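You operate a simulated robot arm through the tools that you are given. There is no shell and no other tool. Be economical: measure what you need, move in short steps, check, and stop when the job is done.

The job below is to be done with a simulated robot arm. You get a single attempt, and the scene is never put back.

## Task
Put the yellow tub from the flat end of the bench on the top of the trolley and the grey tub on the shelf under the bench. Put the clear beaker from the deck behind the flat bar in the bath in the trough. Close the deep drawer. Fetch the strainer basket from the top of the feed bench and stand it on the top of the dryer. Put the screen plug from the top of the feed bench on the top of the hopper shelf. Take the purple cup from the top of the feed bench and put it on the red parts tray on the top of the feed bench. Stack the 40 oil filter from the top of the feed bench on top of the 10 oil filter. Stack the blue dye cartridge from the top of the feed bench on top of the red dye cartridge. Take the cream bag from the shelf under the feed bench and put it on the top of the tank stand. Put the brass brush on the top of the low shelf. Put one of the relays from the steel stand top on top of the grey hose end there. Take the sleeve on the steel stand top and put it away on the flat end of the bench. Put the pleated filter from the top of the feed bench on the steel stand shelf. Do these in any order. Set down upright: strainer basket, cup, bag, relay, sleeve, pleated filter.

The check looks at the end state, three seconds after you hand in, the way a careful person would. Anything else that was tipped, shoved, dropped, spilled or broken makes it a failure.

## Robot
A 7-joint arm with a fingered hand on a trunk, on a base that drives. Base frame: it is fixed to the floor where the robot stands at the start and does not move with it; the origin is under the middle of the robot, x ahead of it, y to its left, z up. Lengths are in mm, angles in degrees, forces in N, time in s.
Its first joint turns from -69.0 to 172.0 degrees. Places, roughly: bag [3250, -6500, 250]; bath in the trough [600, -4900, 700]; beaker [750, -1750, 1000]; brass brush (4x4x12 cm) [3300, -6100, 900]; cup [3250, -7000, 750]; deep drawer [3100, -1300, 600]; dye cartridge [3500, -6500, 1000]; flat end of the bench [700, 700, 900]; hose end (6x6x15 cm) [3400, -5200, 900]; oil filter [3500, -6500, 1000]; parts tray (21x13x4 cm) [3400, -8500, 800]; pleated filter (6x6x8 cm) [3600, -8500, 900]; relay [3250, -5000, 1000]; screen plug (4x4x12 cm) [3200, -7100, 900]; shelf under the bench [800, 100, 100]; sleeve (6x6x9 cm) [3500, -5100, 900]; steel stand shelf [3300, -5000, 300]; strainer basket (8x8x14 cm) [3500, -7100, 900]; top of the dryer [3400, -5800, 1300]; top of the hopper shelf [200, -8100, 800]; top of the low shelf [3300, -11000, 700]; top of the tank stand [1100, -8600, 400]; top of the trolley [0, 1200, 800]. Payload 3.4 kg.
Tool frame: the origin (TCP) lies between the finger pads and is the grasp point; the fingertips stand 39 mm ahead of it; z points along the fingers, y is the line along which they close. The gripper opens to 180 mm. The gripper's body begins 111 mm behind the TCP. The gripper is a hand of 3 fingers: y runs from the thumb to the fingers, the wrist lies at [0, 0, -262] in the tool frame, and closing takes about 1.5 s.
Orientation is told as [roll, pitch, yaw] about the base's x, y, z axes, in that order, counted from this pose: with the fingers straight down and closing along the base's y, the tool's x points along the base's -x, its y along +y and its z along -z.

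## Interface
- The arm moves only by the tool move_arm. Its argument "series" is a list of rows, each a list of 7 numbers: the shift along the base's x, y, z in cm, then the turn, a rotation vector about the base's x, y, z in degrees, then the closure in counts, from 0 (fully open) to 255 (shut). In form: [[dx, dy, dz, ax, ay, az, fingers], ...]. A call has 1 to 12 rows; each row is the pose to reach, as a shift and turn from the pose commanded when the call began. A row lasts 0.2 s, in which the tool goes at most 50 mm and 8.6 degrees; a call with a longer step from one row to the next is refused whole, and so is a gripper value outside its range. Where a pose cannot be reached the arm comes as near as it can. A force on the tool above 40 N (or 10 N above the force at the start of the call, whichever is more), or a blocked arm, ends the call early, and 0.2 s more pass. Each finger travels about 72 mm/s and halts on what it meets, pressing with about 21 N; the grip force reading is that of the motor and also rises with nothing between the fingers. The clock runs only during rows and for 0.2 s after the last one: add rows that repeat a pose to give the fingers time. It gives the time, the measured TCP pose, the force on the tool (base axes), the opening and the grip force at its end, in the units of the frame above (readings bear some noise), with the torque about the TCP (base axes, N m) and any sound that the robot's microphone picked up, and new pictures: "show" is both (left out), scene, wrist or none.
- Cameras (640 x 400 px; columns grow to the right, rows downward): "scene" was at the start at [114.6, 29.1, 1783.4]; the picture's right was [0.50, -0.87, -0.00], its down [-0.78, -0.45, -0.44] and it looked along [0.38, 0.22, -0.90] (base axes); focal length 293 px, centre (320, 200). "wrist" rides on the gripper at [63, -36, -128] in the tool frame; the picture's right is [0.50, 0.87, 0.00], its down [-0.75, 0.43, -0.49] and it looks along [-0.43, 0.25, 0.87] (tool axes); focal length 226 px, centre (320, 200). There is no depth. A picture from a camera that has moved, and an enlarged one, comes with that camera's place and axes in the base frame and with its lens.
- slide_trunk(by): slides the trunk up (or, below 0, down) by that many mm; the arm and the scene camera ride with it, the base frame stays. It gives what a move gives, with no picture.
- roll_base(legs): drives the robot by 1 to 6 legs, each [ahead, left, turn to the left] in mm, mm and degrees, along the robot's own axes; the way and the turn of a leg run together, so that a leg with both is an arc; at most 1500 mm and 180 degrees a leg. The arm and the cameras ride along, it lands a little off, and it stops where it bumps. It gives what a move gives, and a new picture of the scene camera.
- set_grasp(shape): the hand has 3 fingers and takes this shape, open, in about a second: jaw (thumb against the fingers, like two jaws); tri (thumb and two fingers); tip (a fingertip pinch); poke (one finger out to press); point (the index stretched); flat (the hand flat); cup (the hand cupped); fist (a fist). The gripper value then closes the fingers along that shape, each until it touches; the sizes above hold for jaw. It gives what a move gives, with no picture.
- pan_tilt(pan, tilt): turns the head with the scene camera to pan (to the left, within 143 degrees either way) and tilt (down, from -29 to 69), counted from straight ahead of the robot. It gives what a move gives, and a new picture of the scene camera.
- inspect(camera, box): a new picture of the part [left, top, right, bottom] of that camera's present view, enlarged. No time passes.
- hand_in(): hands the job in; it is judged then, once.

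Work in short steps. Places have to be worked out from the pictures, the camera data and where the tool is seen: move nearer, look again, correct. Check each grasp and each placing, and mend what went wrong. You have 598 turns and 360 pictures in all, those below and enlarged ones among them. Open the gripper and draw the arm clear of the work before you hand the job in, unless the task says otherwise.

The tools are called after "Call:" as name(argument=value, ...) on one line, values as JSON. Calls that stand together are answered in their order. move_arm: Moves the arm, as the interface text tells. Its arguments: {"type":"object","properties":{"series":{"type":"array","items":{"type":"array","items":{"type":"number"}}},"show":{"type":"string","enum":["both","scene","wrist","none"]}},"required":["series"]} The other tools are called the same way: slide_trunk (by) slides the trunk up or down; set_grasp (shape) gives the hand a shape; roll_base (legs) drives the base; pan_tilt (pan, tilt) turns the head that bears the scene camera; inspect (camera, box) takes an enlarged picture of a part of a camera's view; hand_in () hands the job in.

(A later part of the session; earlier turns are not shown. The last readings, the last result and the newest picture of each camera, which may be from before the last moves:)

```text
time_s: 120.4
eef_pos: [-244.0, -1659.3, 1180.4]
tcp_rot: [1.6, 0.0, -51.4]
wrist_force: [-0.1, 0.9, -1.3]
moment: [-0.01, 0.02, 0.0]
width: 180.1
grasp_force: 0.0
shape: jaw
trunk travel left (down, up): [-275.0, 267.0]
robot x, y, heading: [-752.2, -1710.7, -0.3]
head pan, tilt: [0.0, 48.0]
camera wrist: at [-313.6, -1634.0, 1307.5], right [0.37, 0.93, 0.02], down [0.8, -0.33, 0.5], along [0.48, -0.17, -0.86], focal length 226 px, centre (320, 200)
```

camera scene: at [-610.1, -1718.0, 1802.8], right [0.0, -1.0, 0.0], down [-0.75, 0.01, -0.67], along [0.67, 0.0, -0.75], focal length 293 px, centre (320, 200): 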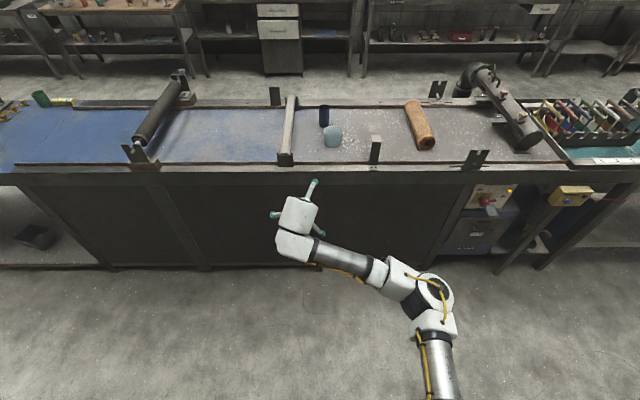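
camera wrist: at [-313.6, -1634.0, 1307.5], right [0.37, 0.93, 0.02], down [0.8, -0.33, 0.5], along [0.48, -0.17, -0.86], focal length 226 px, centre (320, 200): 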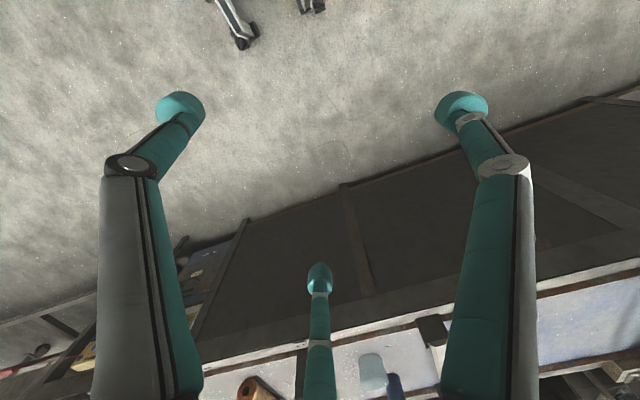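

The arm is freed. The beaker is at about (546,-1780) and the dark cup at (701,-1741). I'll set yaw to -90 and shift right before driving ahead.

Call:
move_arm(series=[[0, -2.5, 1, 0, 0, -8, 0], [0, -5, 2, 0, 0, -16, 0], [0, -7.5, 3, 0, 0, -24, 0], [0, -10, 4, 0, 0, -32, 0], [0, -12, 5, 0, 0, -38.5, 0]], show="none")

Call:
roll_base(legs=[[760, 0, 0.5]])

Call:
move_arm(series=[[0, 0, 0, 0, 0, 0, 0]], show="wrist")

```text
time_s: 121.6
eef_pos: [-242.0, -1779.3, 1231.6]
tcp_rot: [1.8, 0.0, -90.2]
wrist_force: [0.9, 0.4, 1.0]
moment: [0.03, -0.01, 0.0]
width: 180.0
grasp_force: 0.0
shape: jaw
trunk travel left (down, up): [-275.0, 267.0]
robot x, y, heading: [-751.1, -1714.2, -0.4]
head pan, tilt: [0.0, 48.0]
```

```text
time_s: 125.6
eef_pos: [493.9, -1770.7, 1231.0]
tcp_rot: [1.7, -0.3, -89.3]
wrist_force: [-0.9, -0.2, 0.3]
moment: [0.0, -0.01, -0.02]
width: 180.2
grasp_force: 0.1
shape: jaw
trunk travel left (down, up): [-275.0, 267.0]
robot x, y, heading: [-14.5, -1707.9, 0.6]
head pan, tilt: [0.0, 48.0]
camera scene: at [123.4, -1714.0, 1803.0], right [0.01, -1.0, 0.0], down [-0.75, 0.0, -0.67], along [0.67, 0.01, -0.75], focal length 293 px, centre (320, 200)
```

scene: 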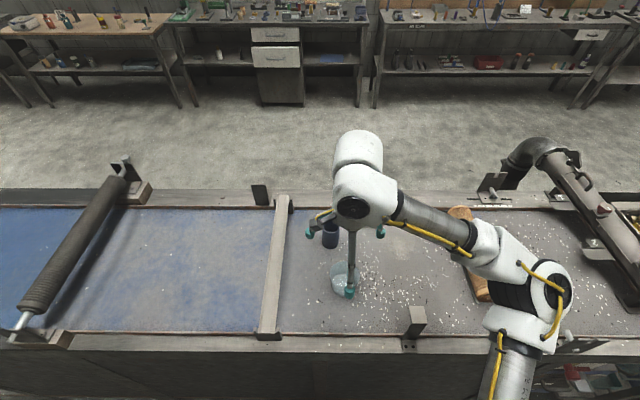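

```text
time_s: 126.0
eef_pos: [489.5, -1767.4, 1232.8]
tcp_rot: [1.8, -0.1, -89.3]
wrist_force: [-0.6, 0.6, -0.5]
moment: [0.0, 0.01, 0.0]
width: 180.1
grasp_force: 0.1
shape: jaw
trunk travel left (down, up): [-275.0, 267.0]
robot x, y, heading: [-17.9, -1708.9, 0.7]
head pan, tilt: [0.0, 48.0]
camera wrist: at [449.4, -1704.9, 1359.0], right [0.86, 0.51, 0.03], down [0.43, -0.75, 0.51], along [0.28, -0.43, -0.86], focal length 226 px, centre (320, 200)
```

wrist: 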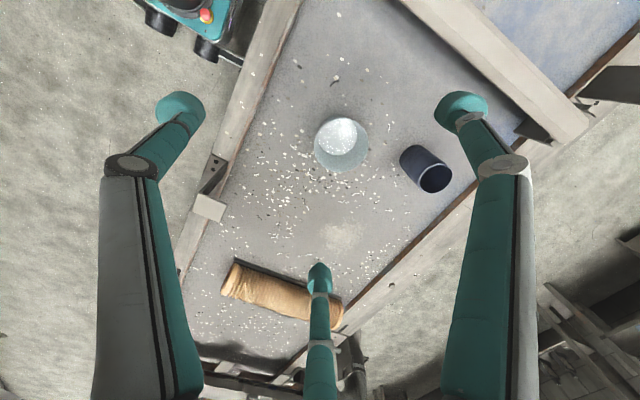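

The beaker centre is at about (539,-1775), diameter ≈80. I'll move above it, level the tool, and descend partway.

Call:
move_arm(series=[[2.5, -0.4, -3, 0, 0.9, 0, 0], [5, -0.8, -6, 0, 1.8, -0.7, 0], [5, -0.8, -9.5, 0, 1.8, -0.7, 0], [5, -0.8, -12, 0, 1.8, -0.7, 0]], show="wrist")

```text
time_s: 127.0
eef_pos: [540.4, -1775.6, 1113.2]
tcp_rot: [0.0, -0.2, -90.0]
wrist_force: [0.9, 0.0, -0.2]
moment: [-0.01, -0.01, -0.04]
width: 180.1
grasp_force: 0.1
shape: jaw
trunk travel left (down, up): [-275.0, 267.0]
robot x, y, heading: [-13.7, -1708.3, 0.5]
head pan, tilt: [0.0, 48.0]
camera wrist: at [505.2, -1711.6, 1239.5], right [0.87, 0.5, 0.0], down [0.44, -0.75, 0.49], along [0.25, -0.43, -0.87], focal length 226 px, centre (320, 200)
```

wrist: 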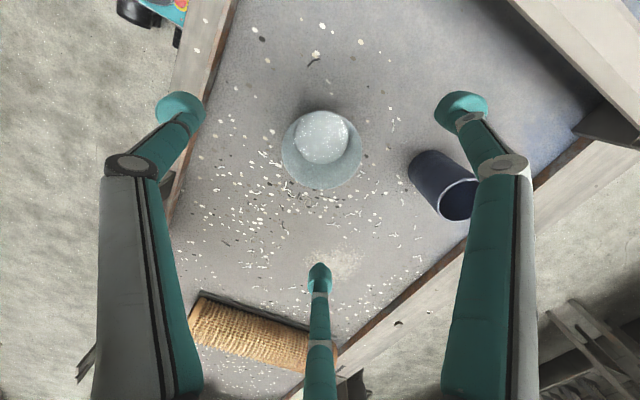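

The TCP axis is aligned with the beaker within about 5 mm; its rim is near z≈1012. I'll descend to z≈995 with the fingers open around it.

Call:
move_arm(series=[[0, 0, -4, 0, 0, 0, 0], [0, 0, -8, 0, 0, 0, 0], [0, 0, -11.5, 0, 0, 0, 0]], show="wrist")

```text
time_s: 127.8
eef_pos: [541.2, -1774.6, 997.7]
tcp_rot: [0.1, -0.2, -90.0]
wrist_force: [0.6, -0.2, 0.6]
moment: [-0.02, 0.03, 0.01]
width: 180.2
grasp_force: 0.1
shape: jaw
trunk travel left (down, up): [-275.0, 267.0]
robot x, y, heading: [-15.6, -1706.7, 0.5]
head pan, tilt: [0.0, 48.0]
camera wrist: at [505.5, -1710.8, 1124.2], right [0.87, 0.5, 0.0], down [0.44, -0.75, 0.49], along [0.25, -0.43, -0.87], focal length 226 px, centre (320, 200)
```

wrist: 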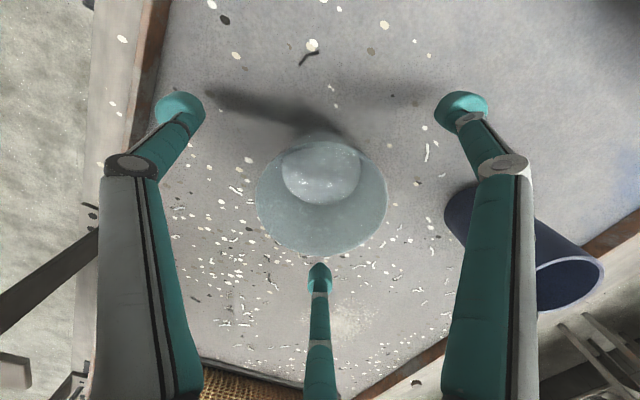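

The rim is at z≈998 with the beaker centred. I'll go 12 mm lower, watching force, and close.

Call:
move_arm(series=[[0, 0, -0.6, 0, 0, 0, 0], [0, 0, -1.2, 0, 0, 0, 60], [0, 0, -1.2, 0, 0, 0, 120], [0, 0, -1.2, 0, 0, 0, 180], [0, 0, -1.2, 0, 0, 0, 255], [0, 0, -1.2, 0, 0, 0, 255], [0, 0, -1.2, 0, 0, 0, 255], [0, 0, -1.2, 0, 0, 0, 255], [0, 0, -1.2, 0, 0, 0, 255]], show="wrist")

```text
time_s: 129.8
eef_pos: [539.3, -1776.8, 984.1]
tcp_rot: [0.0, -0.2, -90.1]
wrist_force: [-0.7, 0.3, -0.3]
moment: [0.05, -0.01, 0.01]
width: 72.6
grasp_force: 21.0
shape: jaw
trunk travel left (down, up): [-275.0, 267.0]
robot x, y, heading: [-16.1, -1709.9, 0.7]
head pan, tilt: [0.0, 48.0]
camera wrist: at [504.2, -1711.6, 1112.2], right [0.87, 0.5, 0.0], down [0.44, -0.75, 0.49], along [0.25, -0.43, -0.87], focal length 226 px, centre (320, 200)
```

wrist: 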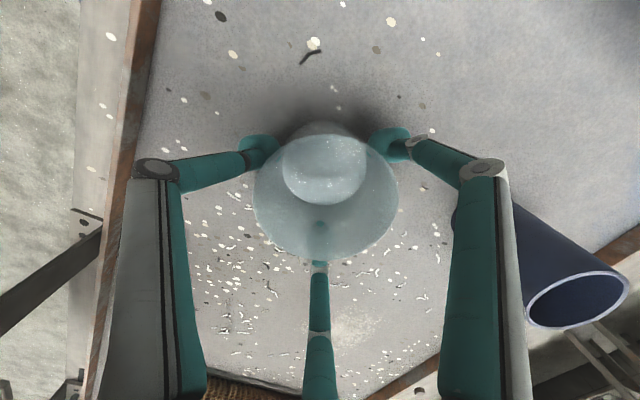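

Gripped at 73 mm. I'll lift slowly and check that the beaker comes along.

Call:
move_arm(series=[[0, 0, 1, 0, 0, 0, 255], [0, 0, 2.5, 0, 0, 0, 255], [0, 0, 5, 0, 0, 0, 255], [0, 0, 9, 0, 0, 0, 255], [0, 0, 13, 0, 0, 0, 255], [0, 0, 17, 0, 0, 0, 255]], show="wrist")

```text
time_s: 131.2
eef_pos: [541.3, -1773.8, 1153.6]
tcp_rot: [0.0, -0.2, -89.9]
wrist_force: [-0.5, -0.5, -1.2]
moment: [0.01, -0.02, -0.03]
width: 72.6
grasp_force: 21.4
shape: jaw
trunk travel left (down, up): [-275.0, 267.0]
robot x, y, heading: [-15.3, -1708.5, 0.5]
head pan, tilt: [0.0, 48.0]
camera wrist: at [505.3, -1710.3, 1281.8], right [0.87, 0.5, 0.0], down [0.43, -0.75, 0.5], along [0.25, -0.43, -0.87], focal length 226 px, centre (320, 200)
```

wrist: 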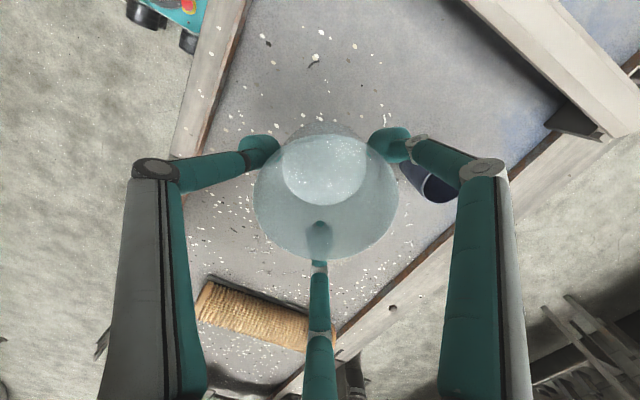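

The beaker is held. I'll back into the aisle and look along the line towards the trough before driving.

Call:
roll_base(legs=[[-330, 0, -0.5], [0, -1300, 0]])

Call:
pan_tilt(pan=-55, tilt=30)

```text
time_s: 139.4
eef_pos: [192.3, -3067.1, 1154.1]
tcp_rot: [0.0, -0.1, -91.8]
wrist_force: [0.1, 0.5, -1.8]
moment: [0.04, 0.02, -0.02]
width: 72.6
grasp_force: 21.2
shape: jaw
trunk travel left (down, up): [-275.0, 267.0]
robot x, y, heading: [-371.9, -2987.2, -1.1]
head pan, tilt: [0.0, 48.0]
camera scene: at [-223.9, -2992.1, 1802.9], right [-0.02, -1.0, 0.0], down [-0.75, 0.02, -0.67], along [0.67, -0.01, -0.75], focal length 293 px, centre (320, 200)
```

scene: 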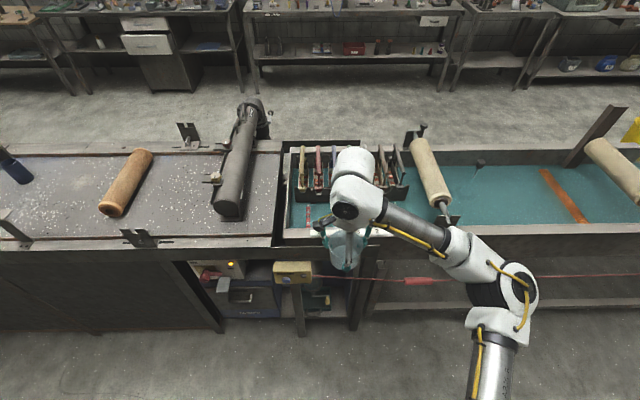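

```text
time_s: 140.6
eef_pos: [189.4, -3063.9, 1154.2]
tcp_rot: [0.2, -0.3, -91.5]
wrist_force: [-0.2, -0.9, -1.8]
moment: [-0.04, 0.01, -0.02]
width: 72.9
grasp_force: 20.9
shape: jaw
trunk travel left (down, up): [-275.0, 267.0]
robot x, y, heading: [-366.8, -2984.1, -1.1]
head pan, tilt: [-55.0, 30.0]
camera scene: at [-252.2, -3067.7, 1829.6], right [-0.83, -0.56, 0.0], down [-0.28, 0.42, -0.86], along [0.48, -0.72, -0.5], focal length 293 px, centre (320, 200)
```

scene: 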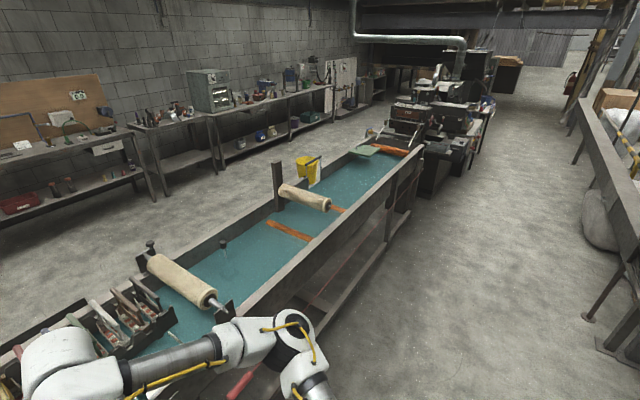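

The teal bath runs along the trough, with free space around y≈-4900. I'll continue along the aisle.

Call:
roll_base(legs=[[0, 0, 1.2], [0, -1450, 0], [0, -380, 0]])

Call:
pan_tilt(pan=0, tilt=50)

```text
time_s: 150.1
eef_pos: [168.1, -4887.8, 1154.4]
tcp_rot: [0.2, -0.2, -91.9]
wrist_force: [1.2, -0.7, -1.9]
moment: [0.0, -0.02, -0.05]
width: 72.6
grasp_force: 21.5
shape: jaw
trunk travel left (down, up): [-275.0, 267.0]
robot x, y, heading: [-386.6, -4801.3, -1.2]
head pan, tilt: [-55.0, 30.0]
camera scene: at [-273.7, -4887.8, 1829.6], right [-0.83, -0.55, 0.0], down [-0.28, 0.42, -0.86], along [0.48, -0.72, -0.5], focal length 293 px, centre (320, 200)
```

scene: 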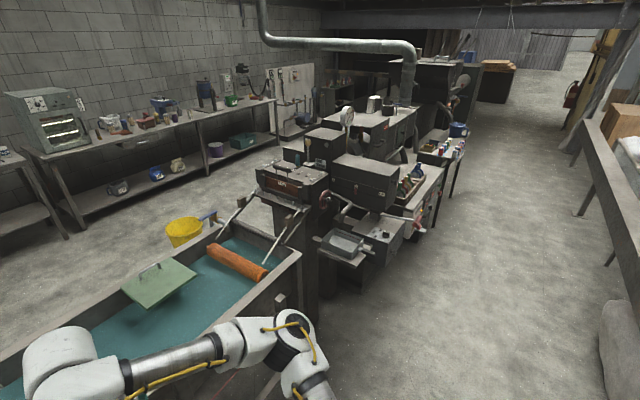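

```text
time_s: 151.4
eef_pos: [165.2, -4883.1, 1156.1]
tcp_rot: [0.3, -0.5, -92.0]
wrist_force: [0.1, -0.5, -1.4]
moment: [-0.02, 0.0, -0.01]
width: 72.5
grasp_force: 21.1
shape: jaw
trunk travel left (down, up): [-275.0, 267.0]
robot x, y, heading: [-388.0, -4804.7, -1.3]
head pan, tilt: [0.0, 50.0]
camera scene: at [-246.9, -4814.1, 1800.2], right [-0.02, -1.0, 0.0], down [-0.77, 0.02, -0.64], along [0.64, -0.01, -0.77], focal length 293 px, centre (320, 200)
```

scene: 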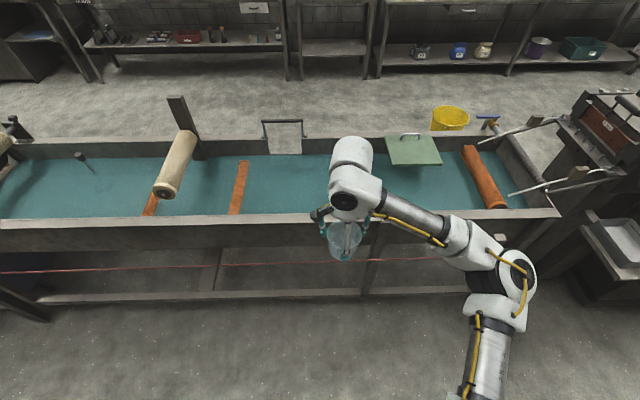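

There's free bath between the orange stick (y≈-4400) and the green lid (y≈-5185). I'll drive ahead 470 so the hand is over the bath.

Call:
roll_base(legs=[[0, 0, 1.2], [470, 0, 0]])

Call:
move_arm(series=[[2, 2, -4, 0, 0, 0, 255], [4, 4, -8, 0, 0, 0, 255]])

```text
time_s: 154.6
eef_pos: [640.8, -4883.8, 1157.0]
tcp_rot: [0.3, -0.2, -91.4]
wrist_force: [1.1, 0.4, -1.0]
moment: [0.03, 0.04, 0.01]
width: 72.5
grasp_force: 20.7
shape: jaw
trunk travel left (down, up): [-275.0, 267.0]
robot x, y, heading: [89.9, -4802.7, -0.8]
head pan, tilt: [0.0, 50.0]
camera scene: at [228.6, -4816.7, 1800.2], right [-0.02, -1.0, 0.0], down [-0.77, 0.01, -0.64], along [0.64, -0.01, -0.77], focal length 293 px, centre (320, 200)
```

scene: 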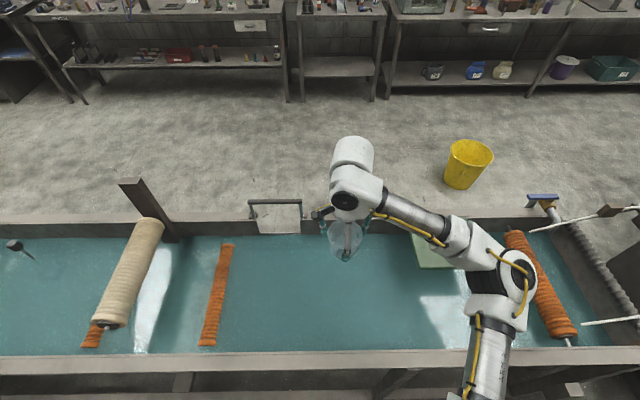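

```text
time_s: 155.2
eef_pos: [681.4, -4840.7, 1074.5]
tcp_rot: [0.3, -0.5, -91.5]
wrist_force: [0.2, -0.4, -1.7]
moment: [0.01, 0.03, -0.01]
width: 72.5
grasp_force: 21.7
shape: jaw
trunk travel left (down, up): [-275.0, 267.0]
robot x, y, heading: [91.8, -4810.7, -0.9]
head pan, tilt: [0.0, 50.0]
camera scene: at [230.9, -4813.1, 1799.9], right [-0.02, -1.0, 0.0], down [-0.77, 0.01, -0.64], along [0.64, -0.01, -0.77], focal length 293 px, centre (320, 200)
camera wrist: at [645.2, -4776.0, 1201.8], right [0.88, 0.48, 0.0], down [0.41, -0.76, 0.5], along [0.24, -0.44, -0.86], focal length 226 px, centre (320, 200)
```

scene: 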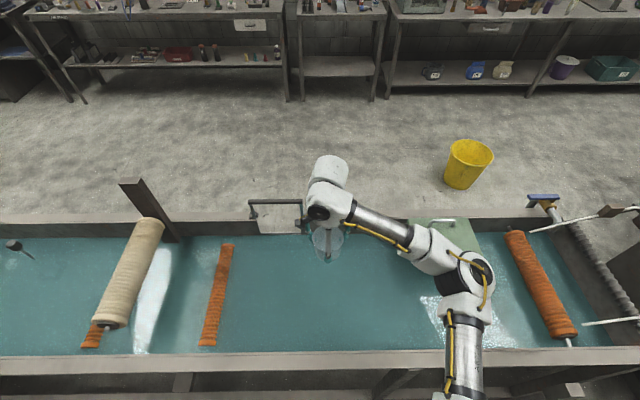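
wrist: 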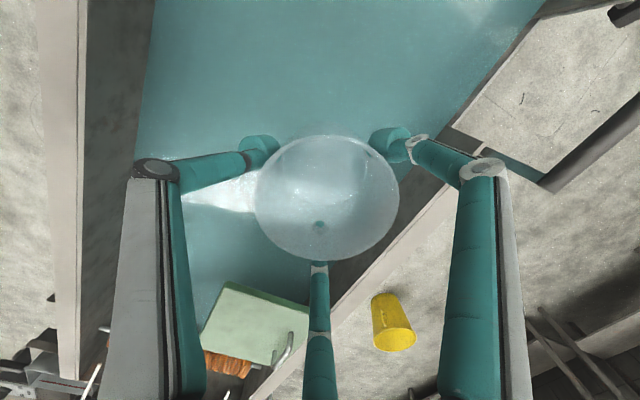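

The bath spans x≈468..934 and the beaker is over its middle. I'll descend in steps.

Call:
move_arm(series=[[0.5, 0, -4, 0, 0, 0, 255], [1, 0, -8, 0, 0, 0, 255], [1, 0, -12, 0, 0, 0, 255], [1, 0, -16, 0, 0, 0, 255], [1, 0, -20, 0, 0, 0, 255], [1, 0, -24, 0, 0, 0, 255]])

```text
time_s: 156.6
eef_pos: [686.9, -4839.7, 837.1]
tcp_rot: [0.4, -0.5, -91.4]
wrist_force: [-0.6, -0.5, -1.5]
moment: [-0.02, 0.01, 0.02]
width: 72.5
grasp_force: 20.8
shape: jaw
trunk travel left (down, up): [-275.0, 267.0]
robot x, y, heading: [86.3, -4812.2, -1.0]
head pan, tilt: [0.0, 50.0]
camera scene: at [229.2, -4815.7, 1800.1], right [-0.02, -1.0, 0.0], down [-0.77, 0.01, -0.64], along [0.64, -0.01, -0.77], focal length 293 px, centre (320, 200)
camera wrist: at [652.7, -4774.8, 963.9], right [0.88, 0.48, 0.0], down [0.41, -0.76, 0.5], along [0.24, -0.44, -0.86], focal length 226 px, centre (320, 200)
```

scene: 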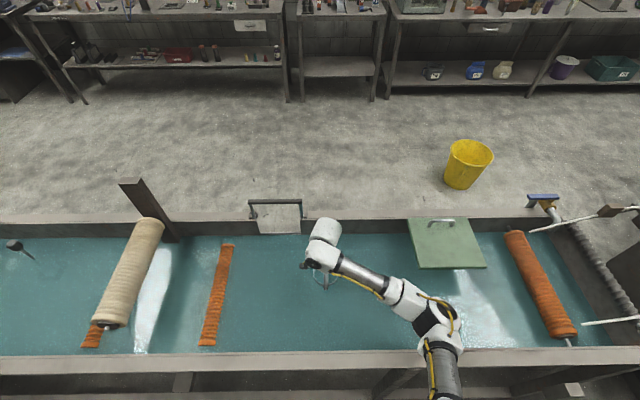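
wrist: 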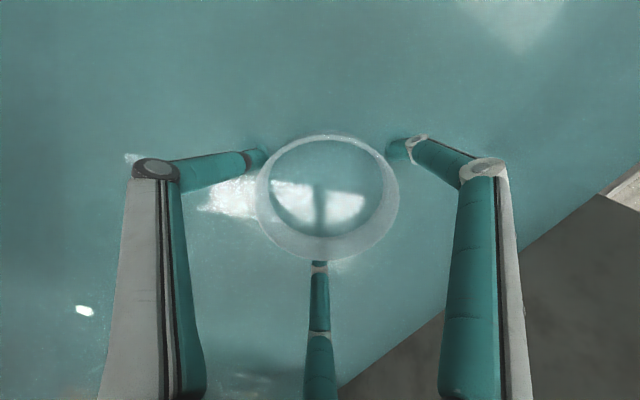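

The fingertips already dip below the liquid surface. I'll go on lowering slowly to find the bottom.

Call:
move_arm(series=[[0, 0, -1, 0, 0, 0, 255], [0, 0, -2, 0, 0, 0, 255], [0, 0, -3, 0, 0, 0, 255], [0, 0, -4, 0, 0, 0, 255]], show="none")

Call:
move_arm(series=[[0, 0, -0.5, 0, 0, 0, 255], [0, 0, -1, 0, 0, 0, 255], [0, 0, -1.5, 0, 0, 0, 255], [0, 0, -2, 0, 0, 0, 255]], show="wrist")

```text
time_s: 157.6
eef_pos: [689.6, -4841.7, 800.5]
tcp_rot: [0.7, -0.5, -91.5]
wrist_force: [-0.8, -0.5, -1.5]
moment: [0.01, -0.02, 0.05]
width: 72.6
grasp_force: 21.0
shape: jaw
trunk travel left (down, up): [-275.0, 267.0]
robot x, y, heading: [89.8, -4811.6, -1.0]
head pan, tilt: [0.0, 50.0]
```

```text
time_s: 158.8
eef_pos: [712.7, -4851.3, 805.4]
tcp_rot: [3.7, -1.9, -92.4]
wrist_force: [-1.4, -0.1, -3.4]
moment: [-0.02, 0.02, 0.02]
width: 72.4
grasp_force: 21.2
shape: jaw
trunk travel left (down, up): [-275.0, 267.0]
robot x, y, heading: [91.2, -4811.3, -0.6]
head pan, tilt: [0.0, 50.0]
stopped in row 4: the arm was blocked; the commanded pose is now the measured one
camera wrist: at [671.3, -4782.0, 929.0], right [0.88, 0.46, 0.04], down [0.37, -0.75, 0.54], along [0.28, -0.47, -0.84], focal length 226 px, centre (320, 200)
```

wrist: 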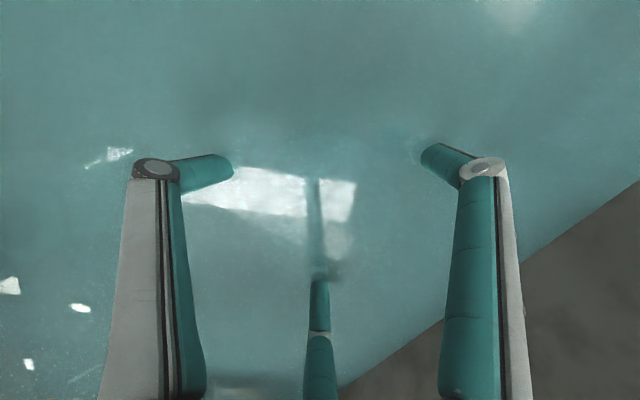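

An arm link, not the tool, was blocked, probably the forearm on the trough's front wall. I'll back up, raise the trunk by 200 so the elbow stays higher, and descend again.

Call:
move_arm(series=[[-0.5, 0, 3, 0, 1.5, 0, 255], [-1.5, 0.5, 6, 1, 3, 0, 255], [-2, 1, 9, 2, 3.7, 0, 255]], show="none")

Call:
slide_trunk(by=200)

Call:
move_arm(series=[[0, 0, -4, 0, 0, 0, 255], [0, 0, -8, 0, 0, 0, 255], [0, 0, -12, 0, 0, 0, 255], [0, 0, -16, 0, 0, 0, 255], [0, 0, -20, 0, 0, 0, 255]])

```text
time_s: 159.6
eef_pos: [687.4, -4834.1, 892.4]
tcp_rot: [-0.7, 0.4, -91.9]
wrist_force: [-1.1, 0.2, -1.7]
moment: [0.0, -0.01, -0.02]
width: 72.4
grasp_force: 20.9
shape: jaw
trunk travel left (down, up): [-275.0, 267.0]
robot x, y, heading: [88.8, -4810.8, -0.7]
head pan, tilt: [0.0, 50.0]
```

```text
time_s: 161.7
eef_pos: [689.4, -4838.5, 1092.6]
tcp_rot: [-0.6, 0.3, -92.2]
wrist_force: [-0.1, -0.6, -1.6]
moment: [-0.01, 0.02, -0.01]
width: 72.3
grasp_force: 20.7
shape: jaw
trunk travel left (down, up): [-475.0, 67.0]
robot x, y, heading: [92.6, -4811.7, -0.8]
head pan, tilt: [0.0, 50.0]
```

```text
time_s: 162.9
eef_pos: [687.5, -4838.2, 893.2]
tcp_rot: [-0.5, 0.3, -91.9]
wrist_force: [0.0, -0.9, -1.9]
moment: [-0.01, 0.01, -0.05]
width: 72.7
grasp_force: 20.7
shape: jaw
trunk travel left (down, up): [-475.0, 67.0]
robot x, y, heading: [90.2, -4809.3, -0.7]
head pan, tilt: [0.0, 50.0]
camera scene: at [147.6, -4816.3, 2000.7], right [-0.01, -1.0, 0.0], down [-0.77, 0.01, -0.64], along [0.64, -0.01, -0.77], focal length 293 px, centre (320, 200)
camera wrist: at [654.2, -4774.9, 1021.9], right [0.88, 0.47, -0.01], down [0.41, -0.77, 0.48], along [0.22, -0.43, -0.88], focal length 226 px, centre (320, 200)
```

scene: 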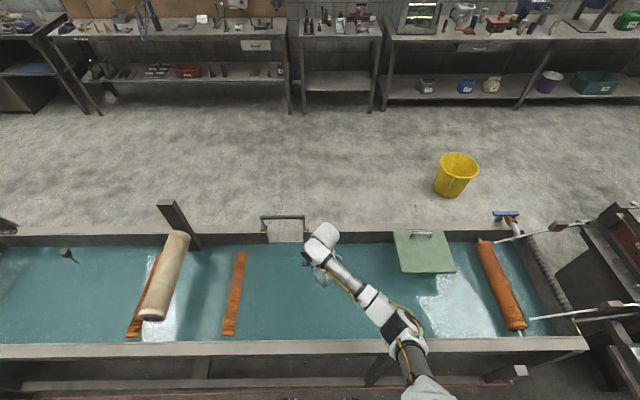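
wrist: 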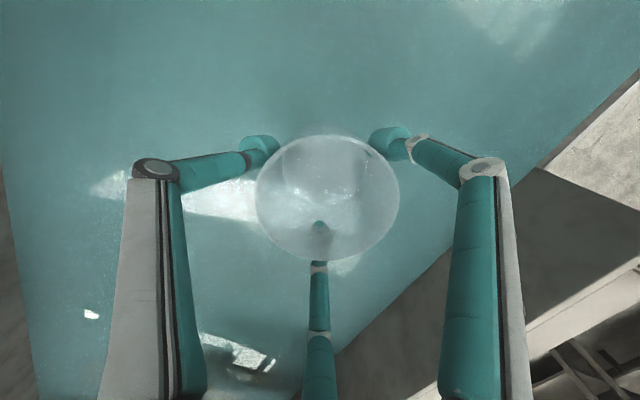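

The arm is getting rather stretched, so I'll drive ahead 70 and pull the hand back the same amount, then lower further.

Call:
roll_base(legs=[[70, 0, 0.5]])

Call:
move_arm(series=[[-3, 0, -1, 0, 0, 0, 255], [-6, 0, -2, 0, 0, 0, 255], [-6, 0, -5, 0, 0, 0, 255], [-6, 0, -8, 0, 0, 0, 255]], show="scene")

```text
time_s: 164.0
eef_pos: [733.4, -4826.3, 894.4]
tcp_rot: [-0.4, 0.1, -91.4]
wrist_force: [-0.7, -1.1, -0.2]
moment: [0.01, 0.02, 0.03]
width: 72.2
grasp_force: 20.6
shape: jaw
trunk travel left (down, up): [-475.0, 67.0]
robot x, y, heading: [139.3, -4808.0, -0.1]
head pan, tilt: [0.0, 50.0]
stopped in leg 1: the robot was blocked; the commanded pose is now the measured one
camera scene: at [199.8, -4812.4, 2000.5], right [0.0, -1.0, 0.0], down [-0.77, 0.0, -0.64], along [0.64, 0.0, -0.77], focal length 293 px, centre (320, 200)
```

scene: 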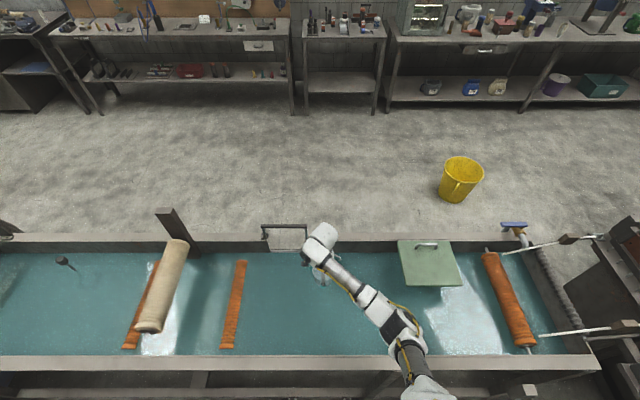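

```text
time_s: 165.0
eef_pos: [669.5, -4829.6, 817.6]
tcp_rot: [-0.3, 0.2, -91.4]
wrist_force: [-0.5, -0.6, -1.4]
moment: [0.05, 0.02, 0.0]
width: 72.3
grasp_force: 21.2
shape: jaw
trunk travel left (down, up): [-475.0, 67.0]
robot x, y, heading: [139.5, -4810.7, -0.1]
head pan, tilt: [0.0, 50.0]
camera scene: at [192.6, -4815.1, 2000.8], right [0.0, -1.0, 0.0], down [-0.77, 0.0, -0.64], along [0.64, 0.0, -0.77], focal length 293 px, centre (320, 200)
```

scene: 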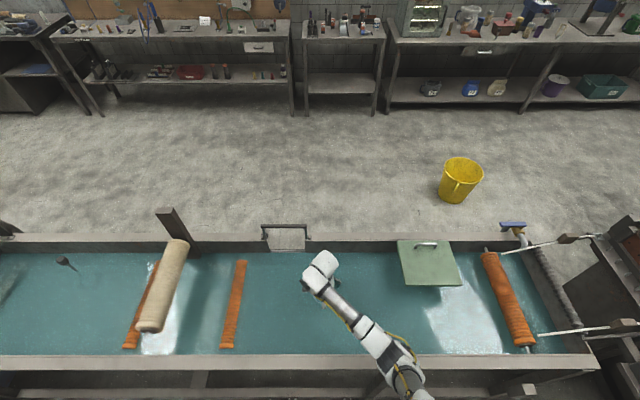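

Call:
move_arm(series=[[0, 0, -0.8, 0, 0, 0, 255], [0, 0, -1.6, 0, 0, 0, 255], [0, 0, -2.4, 0, 0, 0, 255], [0, 0, -3.2, 0, 0, 0, 255], [0, 0, -4, 0, 0, 0, 255]], show="none")

```text
time_s: 166.2
eef_pos: [673.4, -4827.6, 776.9]
tcp_rot: [-0.2, 0.2, -91.4]
wrist_force: [0.0, 0.1, -1.6]
moment: [0.01, -0.01, 0.01]
width: 72.2
grasp_force: 21.1
shape: jaw
trunk travel left (down, up): [-475.0, 67.0]
robot x, y, heading: [142.2, -4809.2, -0.3]
head pan, tilt: [0.0, 50.0]
```

Smooth now at z=777 with no contact. I'll continue lowering.

Call:
move_arm(series=[[0, 0, -0.6, 0, 0, 0, 255], [0, 0, -1.2, 0, 0, 0, 255], [0, 0, -1.8, 0, 0, 0, 255], [0, 0, -2.4, 0, 0, 0, 255], [0, 0, -3, 0, 0, 0, 255]], show="scene")

```text
time_s: 167.2
eef_pos: [677.9, -4825.7, 759.7]
tcp_rot: [0.4, 0.3, -91.2]
wrist_force: [-9.5, -4.5, 29.0]
moment: [-0.14, 0.44, 0.1]
width: 74.2
grasp_force: 20.7
shape: jaw
trunk travel left (down, up): [-475.0, 67.0]
robot x, y, heading: [140.8, -4808.3, -0.1]
head pan, tilt: [0.0, 50.0]
stopped in row 5: the force on the tool passed its limit (the readings are from after the stop); the commanded pose is now the measured one
camera scene: at [186.8, -4817.2, 2001.3], right [0.0, -1.0, 0.0], down [-0.77, 0.0, -0.64], along [0.64, 0.0, -0.77], focal length 293 px, centre (320, 200)
```

scene: 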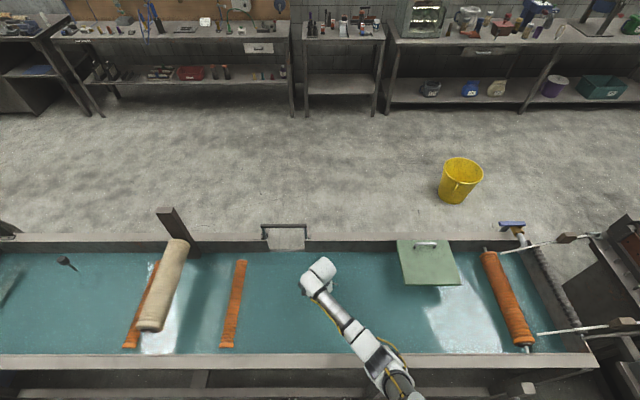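

Bottom contact at z≈760. I'll ease up 3 mm, open, and look.

Call:
move_arm(series=[[0, 0, 0.4, 0, 0, 0, 255], [0, 0, 0.4, 0, 0, 0, 120], [0, 0, 0.4, 0, 0, 0, 60], [0, 0, 0.4, 0, 0, 0, 0], [0, 0, 0.4, 0, 0, 0, 0], [0, 0, 0.4, 0, 0, 0, 0]], show="wrist")

```text
time_s: 168.6
eef_pos: [677.0, -4825.1, 761.7]
tcp_rot: [0.2, 0.3, -91.2]
wrist_force: [-0.1, 0.1, 0.2]
moment: [0.0, 0.0, -0.01]
width: 179.7
grasp_force: 0.1
shape: jaw
trunk travel left (down, up): [-475.0, 67.0]
robot x, y, heading: [139.2, -4810.8, -0.2]
head pan, tilt: [0.0, 50.0]
camera wrist: at [642.7, -4762.3, 888.2], right [0.88, 0.48, 0.01], down [0.42, -0.77, 0.49], along [0.24, -0.43, -0.87], focal length 226 px, centre (320, 200)
```

wrist: 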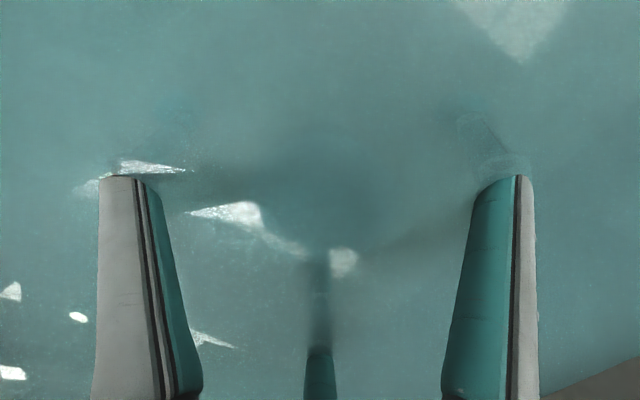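

The beaker is now under the murky surface. I'll raise the hand straight up slowly, then faster, and check.

Call:
move_arm(series=[[0, 0, 2, 0, 0, 0, 0], [0, 0, 4, 0, 0, 0, 0], [0, 0, 7, 0, 0, 0, 0], [0, 0, 10, 0, 0, 0, 0], [0, 0, 14, 0, 0, 0, 0], [0, 0, 18, 0, 0, 0, 0], [0, 0, 23, 0, 0, 0, 0], [0, 0, 28, 0, 0, 0, 0], [0, 0, 33, 0, 0, 0, 0]], show="wrist")

```text
time_s: 170.6
eef_pos: [673.5, -4821.9, 1094.3]
tcp_rot: [0.1, 0.0, -91.2]
wrist_force: [-0.5, -0.1, -0.5]
moment: [0.0, -0.03, 0.03]
width: 180.1
grasp_force: 0.0
shape: jaw
trunk travel left (down, up): [-475.0, 67.0]
robot x, y, heading: [139.2, -4812.6, -0.4]
head pan, tilt: [0.0, 50.0]
camera wrist: at [639.5, -4757.4, 1222.6], right [0.88, 0.48, 0.0], down [0.42, -0.76, 0.49], along [0.24, -0.43, -0.87], focal length 226 px, centre (320, 200)
```

wrist: 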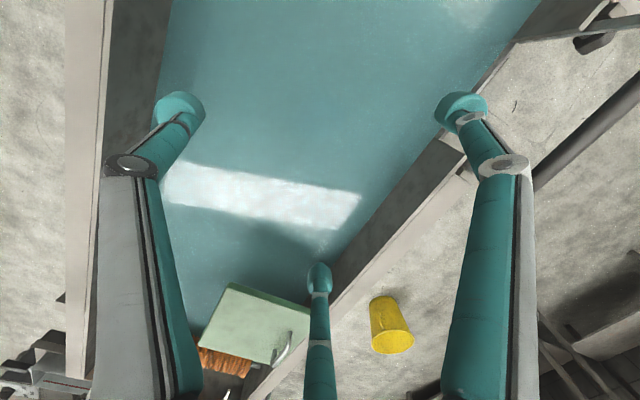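

The beaker is in the bath. I'll lower the trunk back, draw the arm in, and look south along the aisle for a way around to the far side.

Call:
slide_trunk(by=-200)

Call:
move_arm(series=[[-2, 0, 4, 0, 0, 0, 0], [-4, 0, 8, 0, 0, 0, 0], [-6, 0, 12, 0, 0, 0, 0], [-8, 0, 16, 0, 0, 0, 0], [-10, 0, 20, 0, 0, 0, 0], [-12, 0, 24, 0, 0, 0, 0], [-14, 0, 26, 0, 0, 0, 0]], show="none")

Call:
roll_base(legs=[[-500, 0, 0], [0, -700, 0]])

Call:
pan_tilt(pan=-75, tilt=20)

```text
time_s: 172.8
eef_pos: [676.4, -4825.7, 892.0]
tcp_rot: [0.3, 0.2, -91.3]
wrist_force: [0.1, 0.4, -0.3]
moment: [0.01, -0.04, 0.0]
width: 179.6
grasp_force: 0.0
shape: jaw
trunk travel left (down, up): [-275.0, 267.0]
robot x, y, heading: [138.5, -4813.5, -0.4]
head pan, tilt: [0.0, 50.0]
```

```text
time_s: 174.4
eef_pos: [535.1, -4826.5, 1150.1]
tcp_rot: [0.1, 0.3, -91.3]
wrist_force: [-0.8, -0.1, -0.1]
moment: [0.02, -0.04, 0.0]
width: 180.0
grasp_force: 0.1
shape: jaw
trunk travel left (down, up): [-275.0, 267.0]
robot x, y, heading: [137.3, -4813.2, -0.1]
head pan, tilt: [0.0, 50.0]
```

```text
time_s: 180.8
eef_pos: [21.1, -5517.9, 1148.8]
tcp_rot: [0.2, 0.1, -91.3]
wrist_force: [0.8, 0.8, 0.0]
moment: [0.03, -0.01, 0.01]
width: 180.0
grasp_force: 0.0
shape: jaw
trunk travel left (down, up): [-275.0, 267.0]
robot x, y, heading: [-379.7, -5499.5, -0.2]
head pan, tilt: [0.0, 50.0]
camera scene: at [-238.9, -5502.0, 1800.3], right [-0.01, -1.0, 0.0], down [-0.77, 0.0, -0.64], along [0.64, 0.0, -0.77], focal length 293 px, centre (320, 200)
```

scene: 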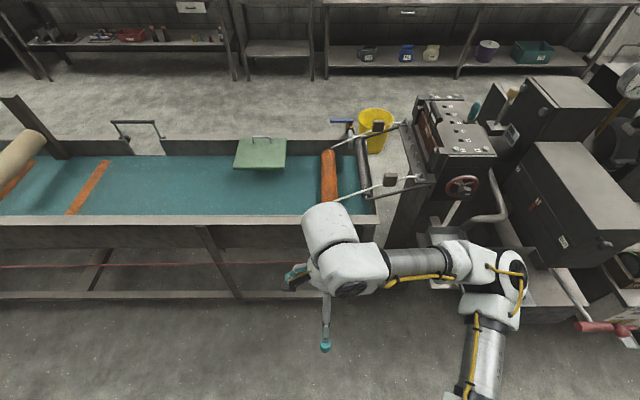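

```text
time_s: 182.3
eef_pos: [17.9, -5516.5, 1151.5]
tcp_rot: [0.4, 0.1, -91.3]
wrist_force: [0.1, -0.7, 0.2]
moment: [0.03, -0.01, 0.0]
width: 179.9
grasp_force: 0.0
shape: jaw
trunk travel left (down, up): [-275.0, 267.0]
robot x, y, heading: [-379.5, -5507.0, -0.3]
head pan, tilt: [-75.0, 20.0]
camera scene: at [-291.9, -5596.0, 1846.0], right [-0.97, -0.25, 0.0], down [-0.09, 0.33, -0.94], along [0.24, -0.91, -0.34], focal length 293 px, centre (320, 200)
```

scene: 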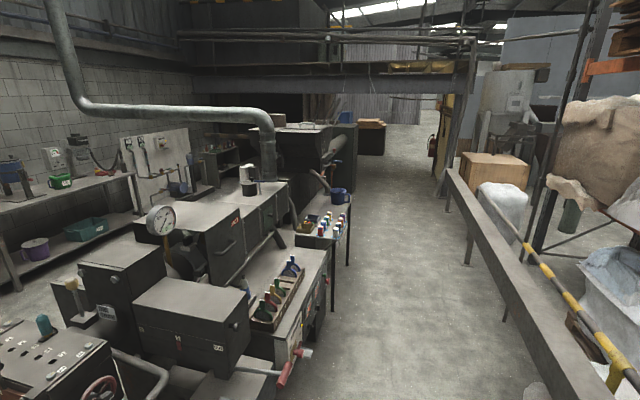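

The hopper shelf with bottles is on the line's aisle side near (297,-8030), and the way south looks open. I'll drive further south along x≈-500 and look for the passage to the far side.

Call:
roll_base(legs=[[-120, -1400, 0], [0, -1400, 0]])

Call:
pan_tilt(pan=-35, tilt=25)

```text
time_s: 195.7
eef_pos: [65.3, -8246.3, 1150.2]
tcp_rot: [0.4, 0.1, -85.3]
wrist_force: [-0.1, -0.1, -0.1]
moment: [0.01, -0.01, 0.02]
width: 180.0
grasp_force: 0.0
shape: jaw
trunk travel left (down, up): [-275.0, 267.0]
robot x, y, heading: [-330.4, -8272.9, 5.4]
head pan, tilt: [-75.0, 20.0]
camera scene: at [-236.6, -8354.1, 1846.1], right [-0.94, -0.35, 0.0], down [-0.12, 0.32, -0.94], along [0.33, -0.88, -0.34], focal length 293 px, centre (320, 200)
```

scene: 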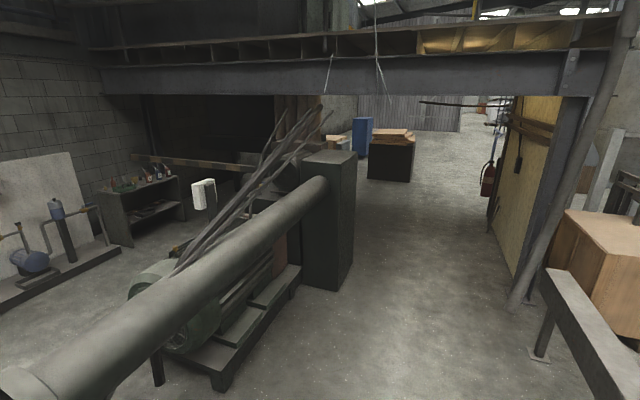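

```text
time_s: 196.8
eef_pos: [61.3, -8249.2, 1151.1]
tcp_rot: [0.5, 0.3, -85.3]
wrist_force: [1.0, 1.0, 0.0]
moment: [-0.01, -0.02, 0.0]
width: 180.0
grasp_force: 0.1
shape: jaw
trunk travel left (down, up): [-275.0, 267.0]
robot x, y, heading: [-328.3, -8274.4, 5.8]
head pan, tilt: [-35.0, 25.0]
camera scene: at [-188.3, -8320.1, 1837.6], right [-0.49, -0.87, 0.0], down [-0.37, 0.21, -0.9], along [0.79, -0.44, -0.43], focal length 293 px, centre (320, 200)
```

scene: 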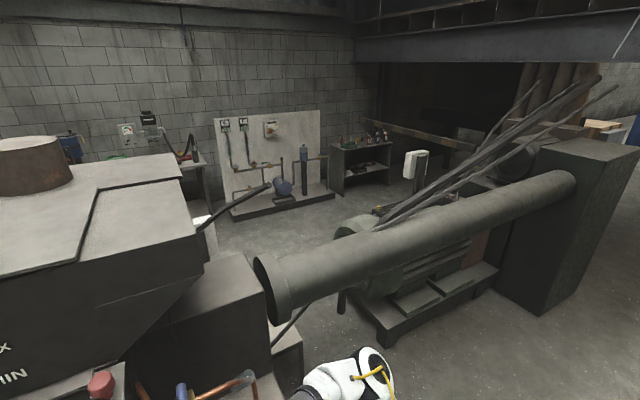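

Heading drifted to 5.8°, so I'll correct it. The way round leads south past the cabinet at about y -10775..-11090, so I'll drive down the aisle and turn east beyond it.

Call:
roll_base(legs=[[-200, 0, -5.8], [0, -1200, 0], [0, -1200, 0], [0, -1000, 0]])

Call:
pan_tilt(pan=0, tilt=25)

```text
time_s: 211.8
eef_pos: [-199.5, -11022.0, 1153.2]
tcp_rot: [0.8, 0.1, -93.3]
wrist_force: [-0.3, 0.5, -1.1]
moment: [-0.03, 0.04, 0.02]
width: 179.9
grasp_force: 0.0
shape: jaw
trunk travel left (down, up): [-275.0, 267.0]
robot x, y, heading: [-586.1, -10994.6, -2.1]
head pan, tilt: [-35.0, 25.0]
stopped in leg 4: the robot was blocked; the commanded pose is now the measured one
camera scene: at [-450.4, -11040.4, 1838.2], right [-0.6, -0.8, 0.01], down [-0.34, 0.25, -0.91], along [0.72, -0.55, -0.42], focal length 293 px, centre (320, 200)
```

scene: 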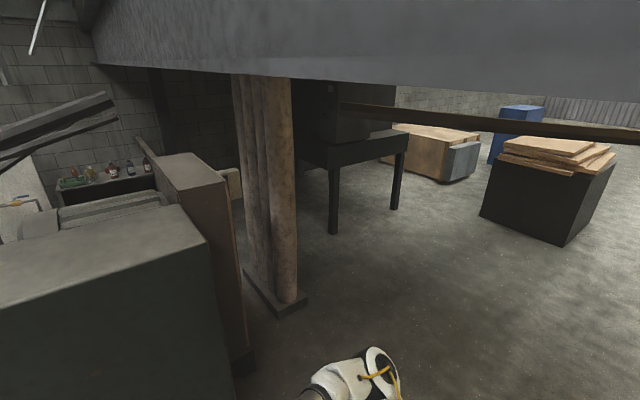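

```text
time_s: 212.8
eef_pos: [-199.0, -11022.4, 1153.1]
tcp_rot: [0.8, 0.2, -93.3]
wrist_force: [0.2, 0.3, 0.5]
moment: [0.0, -0.01, 0.04]
width: 179.8
grasp_force: 0.1
shape: jaw
trunk travel left (down, up): [-275.0, 267.0]
robot x, y, heading: [-588.2, -10996.2, -1.9]
head pan, tilt: [0.0, 25.0]
camera scene: at [-432.2, -11005.9, 1837.7], right [-0.04, -1.0, 0.0], down [-0.43, 0.02, -0.9], along [0.9, -0.03, -0.43], focal length 293 px, centre (320, 200)
```

scene: 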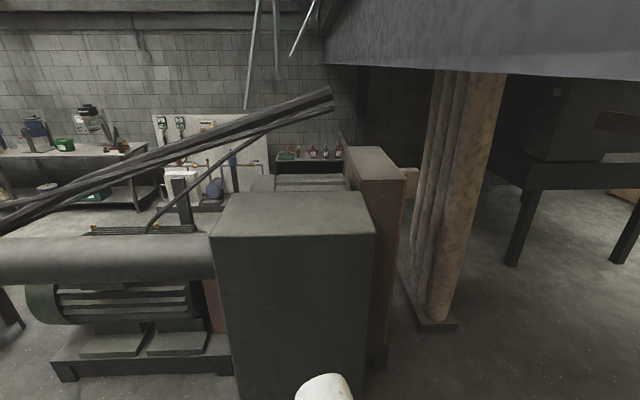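

Something blocked at y≈-11000: the overhead beam's underside is at about z≈1820, head height. I'll lower the trunk by 250 to pass under it, then look ahead.

Call:
slide_trunk(by=-260)

Call:
roll_base(legs=[[0, 0, 2], [0, -1000, 0], [0, -550, 0]])

Call:
pan_tilt(pan=15, tilt=25)

```text
time_s: 215.5
eef_pos: [-199.3, -11027.5, 893.2]
tcp_rot: [0.9, 0.5, -93.3]
wrist_force: [-0.9, 0.8, 0.4]
moment: [0.01, -0.02, -0.01]
width: 179.9
grasp_force: 0.0
shape: jaw
trunk travel left (down, up): [-15.0, 527.0]
robot x, y, heading: [-583.9, -10995.3, -2.4]
head pan, tilt: [0.0, 25.0]
```

```text
time_s: 223.9
eef_pos: [-201.6, -12561.3, 892.7]
tcp_rot: [0.6, 0.1, -90.6]
wrist_force: [0.2, -0.1, 0.7]
moment: [0.01, 0.02, 0.04]
width: 179.9
grasp_force: 0.1
shape: jaw
trunk travel left (down, up): [-15.0, 527.0]
robot x, y, heading: [-587.0, -12555.9, 0.6]
head pan, tilt: [0.0, 25.0]
camera scene: at [-46.5, -12547.3, 1502.9], right [0.01, -1.0, 0.0], down [-0.43, -0.01, -0.9], along [0.9, 0.01, -0.43], focal length 293 px, centre (320, 200)
```

scene: 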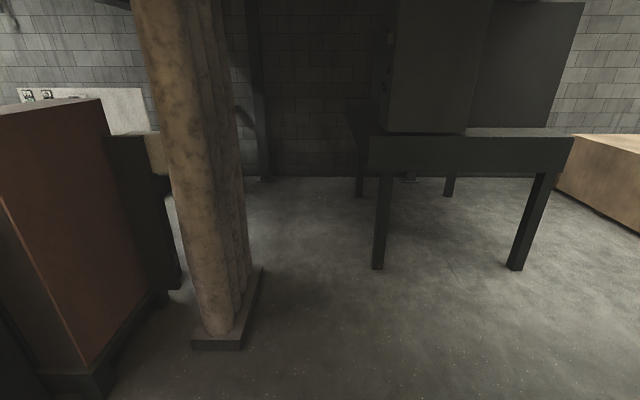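

```text
time_s: 224.7
eef_pos: [-202.6, -12564.2, 893.2]
tcp_rot: [0.4, 0.1, -91.2]
wrist_force: [0.5, -0.4, 0.0]
moment: [-0.01, 0.0, -0.02]
width: 180.2
grasp_force: 0.0
shape: jaw
trunk travel left (down, up): [-15.0, 527.0]
robot x, y, heading: [-587.8, -12549.7, 0.7]
head pan, tilt: [15.0, 25.0]
camera scene: at [-49.8, -12527.4, 1502.9], right [0.27, -0.96, 0.0], down [-0.41, -0.11, -0.9], along [0.87, 0.24, -0.43], focal length 293 px, centre (320, 200)
```

scene: 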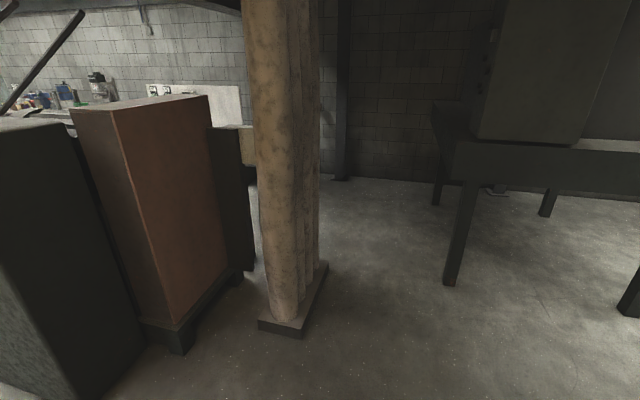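

Between the columns (south face y≈-12100) and the table legs (y≈-12990) there's a corridor about 890 wide. I'll drive through at y≈-12545, in two legs.

Call:
roll_base(legs=[[0, 0, -0.7], [1450, 0, 0]])

```text
time_s: 232.2
eef_pos: [1254.3, -12569.7, 894.1]
tcp_rot: [0.5, 0.3, -91.6]
wrist_force: [-0.1, 0.0, 1.1]
moment: [0.0, -0.02, -0.01]
width: 180.0
grasp_force: 0.0
shape: jaw
trunk travel left (down, up): [-15.0, 527.0]
robot x, y, heading: [870.5, -12554.4, 0.2]
head pan, tilt: [15.0, 25.0]
camera scene: at [1409.7, -12533.8, 1502.8], right [0.26, -0.97, 0.0], down [-0.41, -0.11, -0.9], along [0.87, 0.24, -0.43], focal length 293 px, centre (320, 200)
```

scene: 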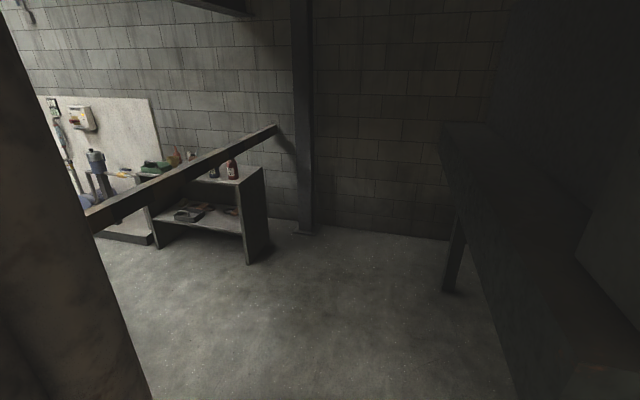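

The space beyond is closed by a horizontal bar at z≈970 from the columns to the wall, so this way is blocked. I'll go back out and take the northern route around the end of the bench.

Call:
roll_base(legs=[[-1450, 0, 0], [0, 1200, 0], [0, 700, 0]])

Call:
slide_trunk(by=260)

```text
time_s: 248.9
eef_pos: [-263.2, -10633.3, 894.0]
tcp_rot: [0.2, 0.6, -90.8]
wrist_force: [0.2, -0.7, 0.7]
moment: [-0.01, -0.01, 0.01]
width: 179.9
grasp_force: 0.1
shape: jaw
trunk travel left (down, up): [-15.0, 527.0]
robot x, y, heading: [-645.4, -10624.6, 1.4]
head pan, tilt: [15.0, 25.0]
camera scene: at [-107.4, -10595.8, 1502.9], right [0.28, -0.96, -0.01], down [-0.41, -0.11, -0.9], along [0.87, 0.26, -0.43], focal length 293 px, centre (320, 200)
```

scene: 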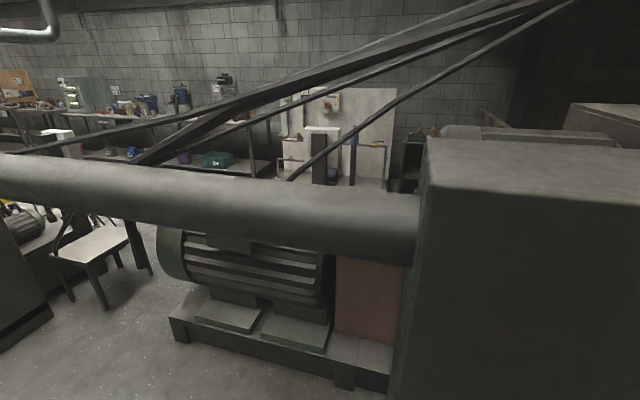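

```text
time_s: 251.5
eef_pos: [-266.4, -10629.6, 1155.6]
tcp_rot: [0.3, 0.5, -91.0]
wrist_force: [-0.9, 0.9, 0.0]
moment: [0.01, 0.0, -0.01]
width: 179.8
grasp_force: 0.0
shape: jaw
trunk travel left (down, up): [-275.0, 267.0]
robot x, y, heading: [-649.6, -10629.4, 1.4]
head pan, tilt: [15.0, 25.0]
```

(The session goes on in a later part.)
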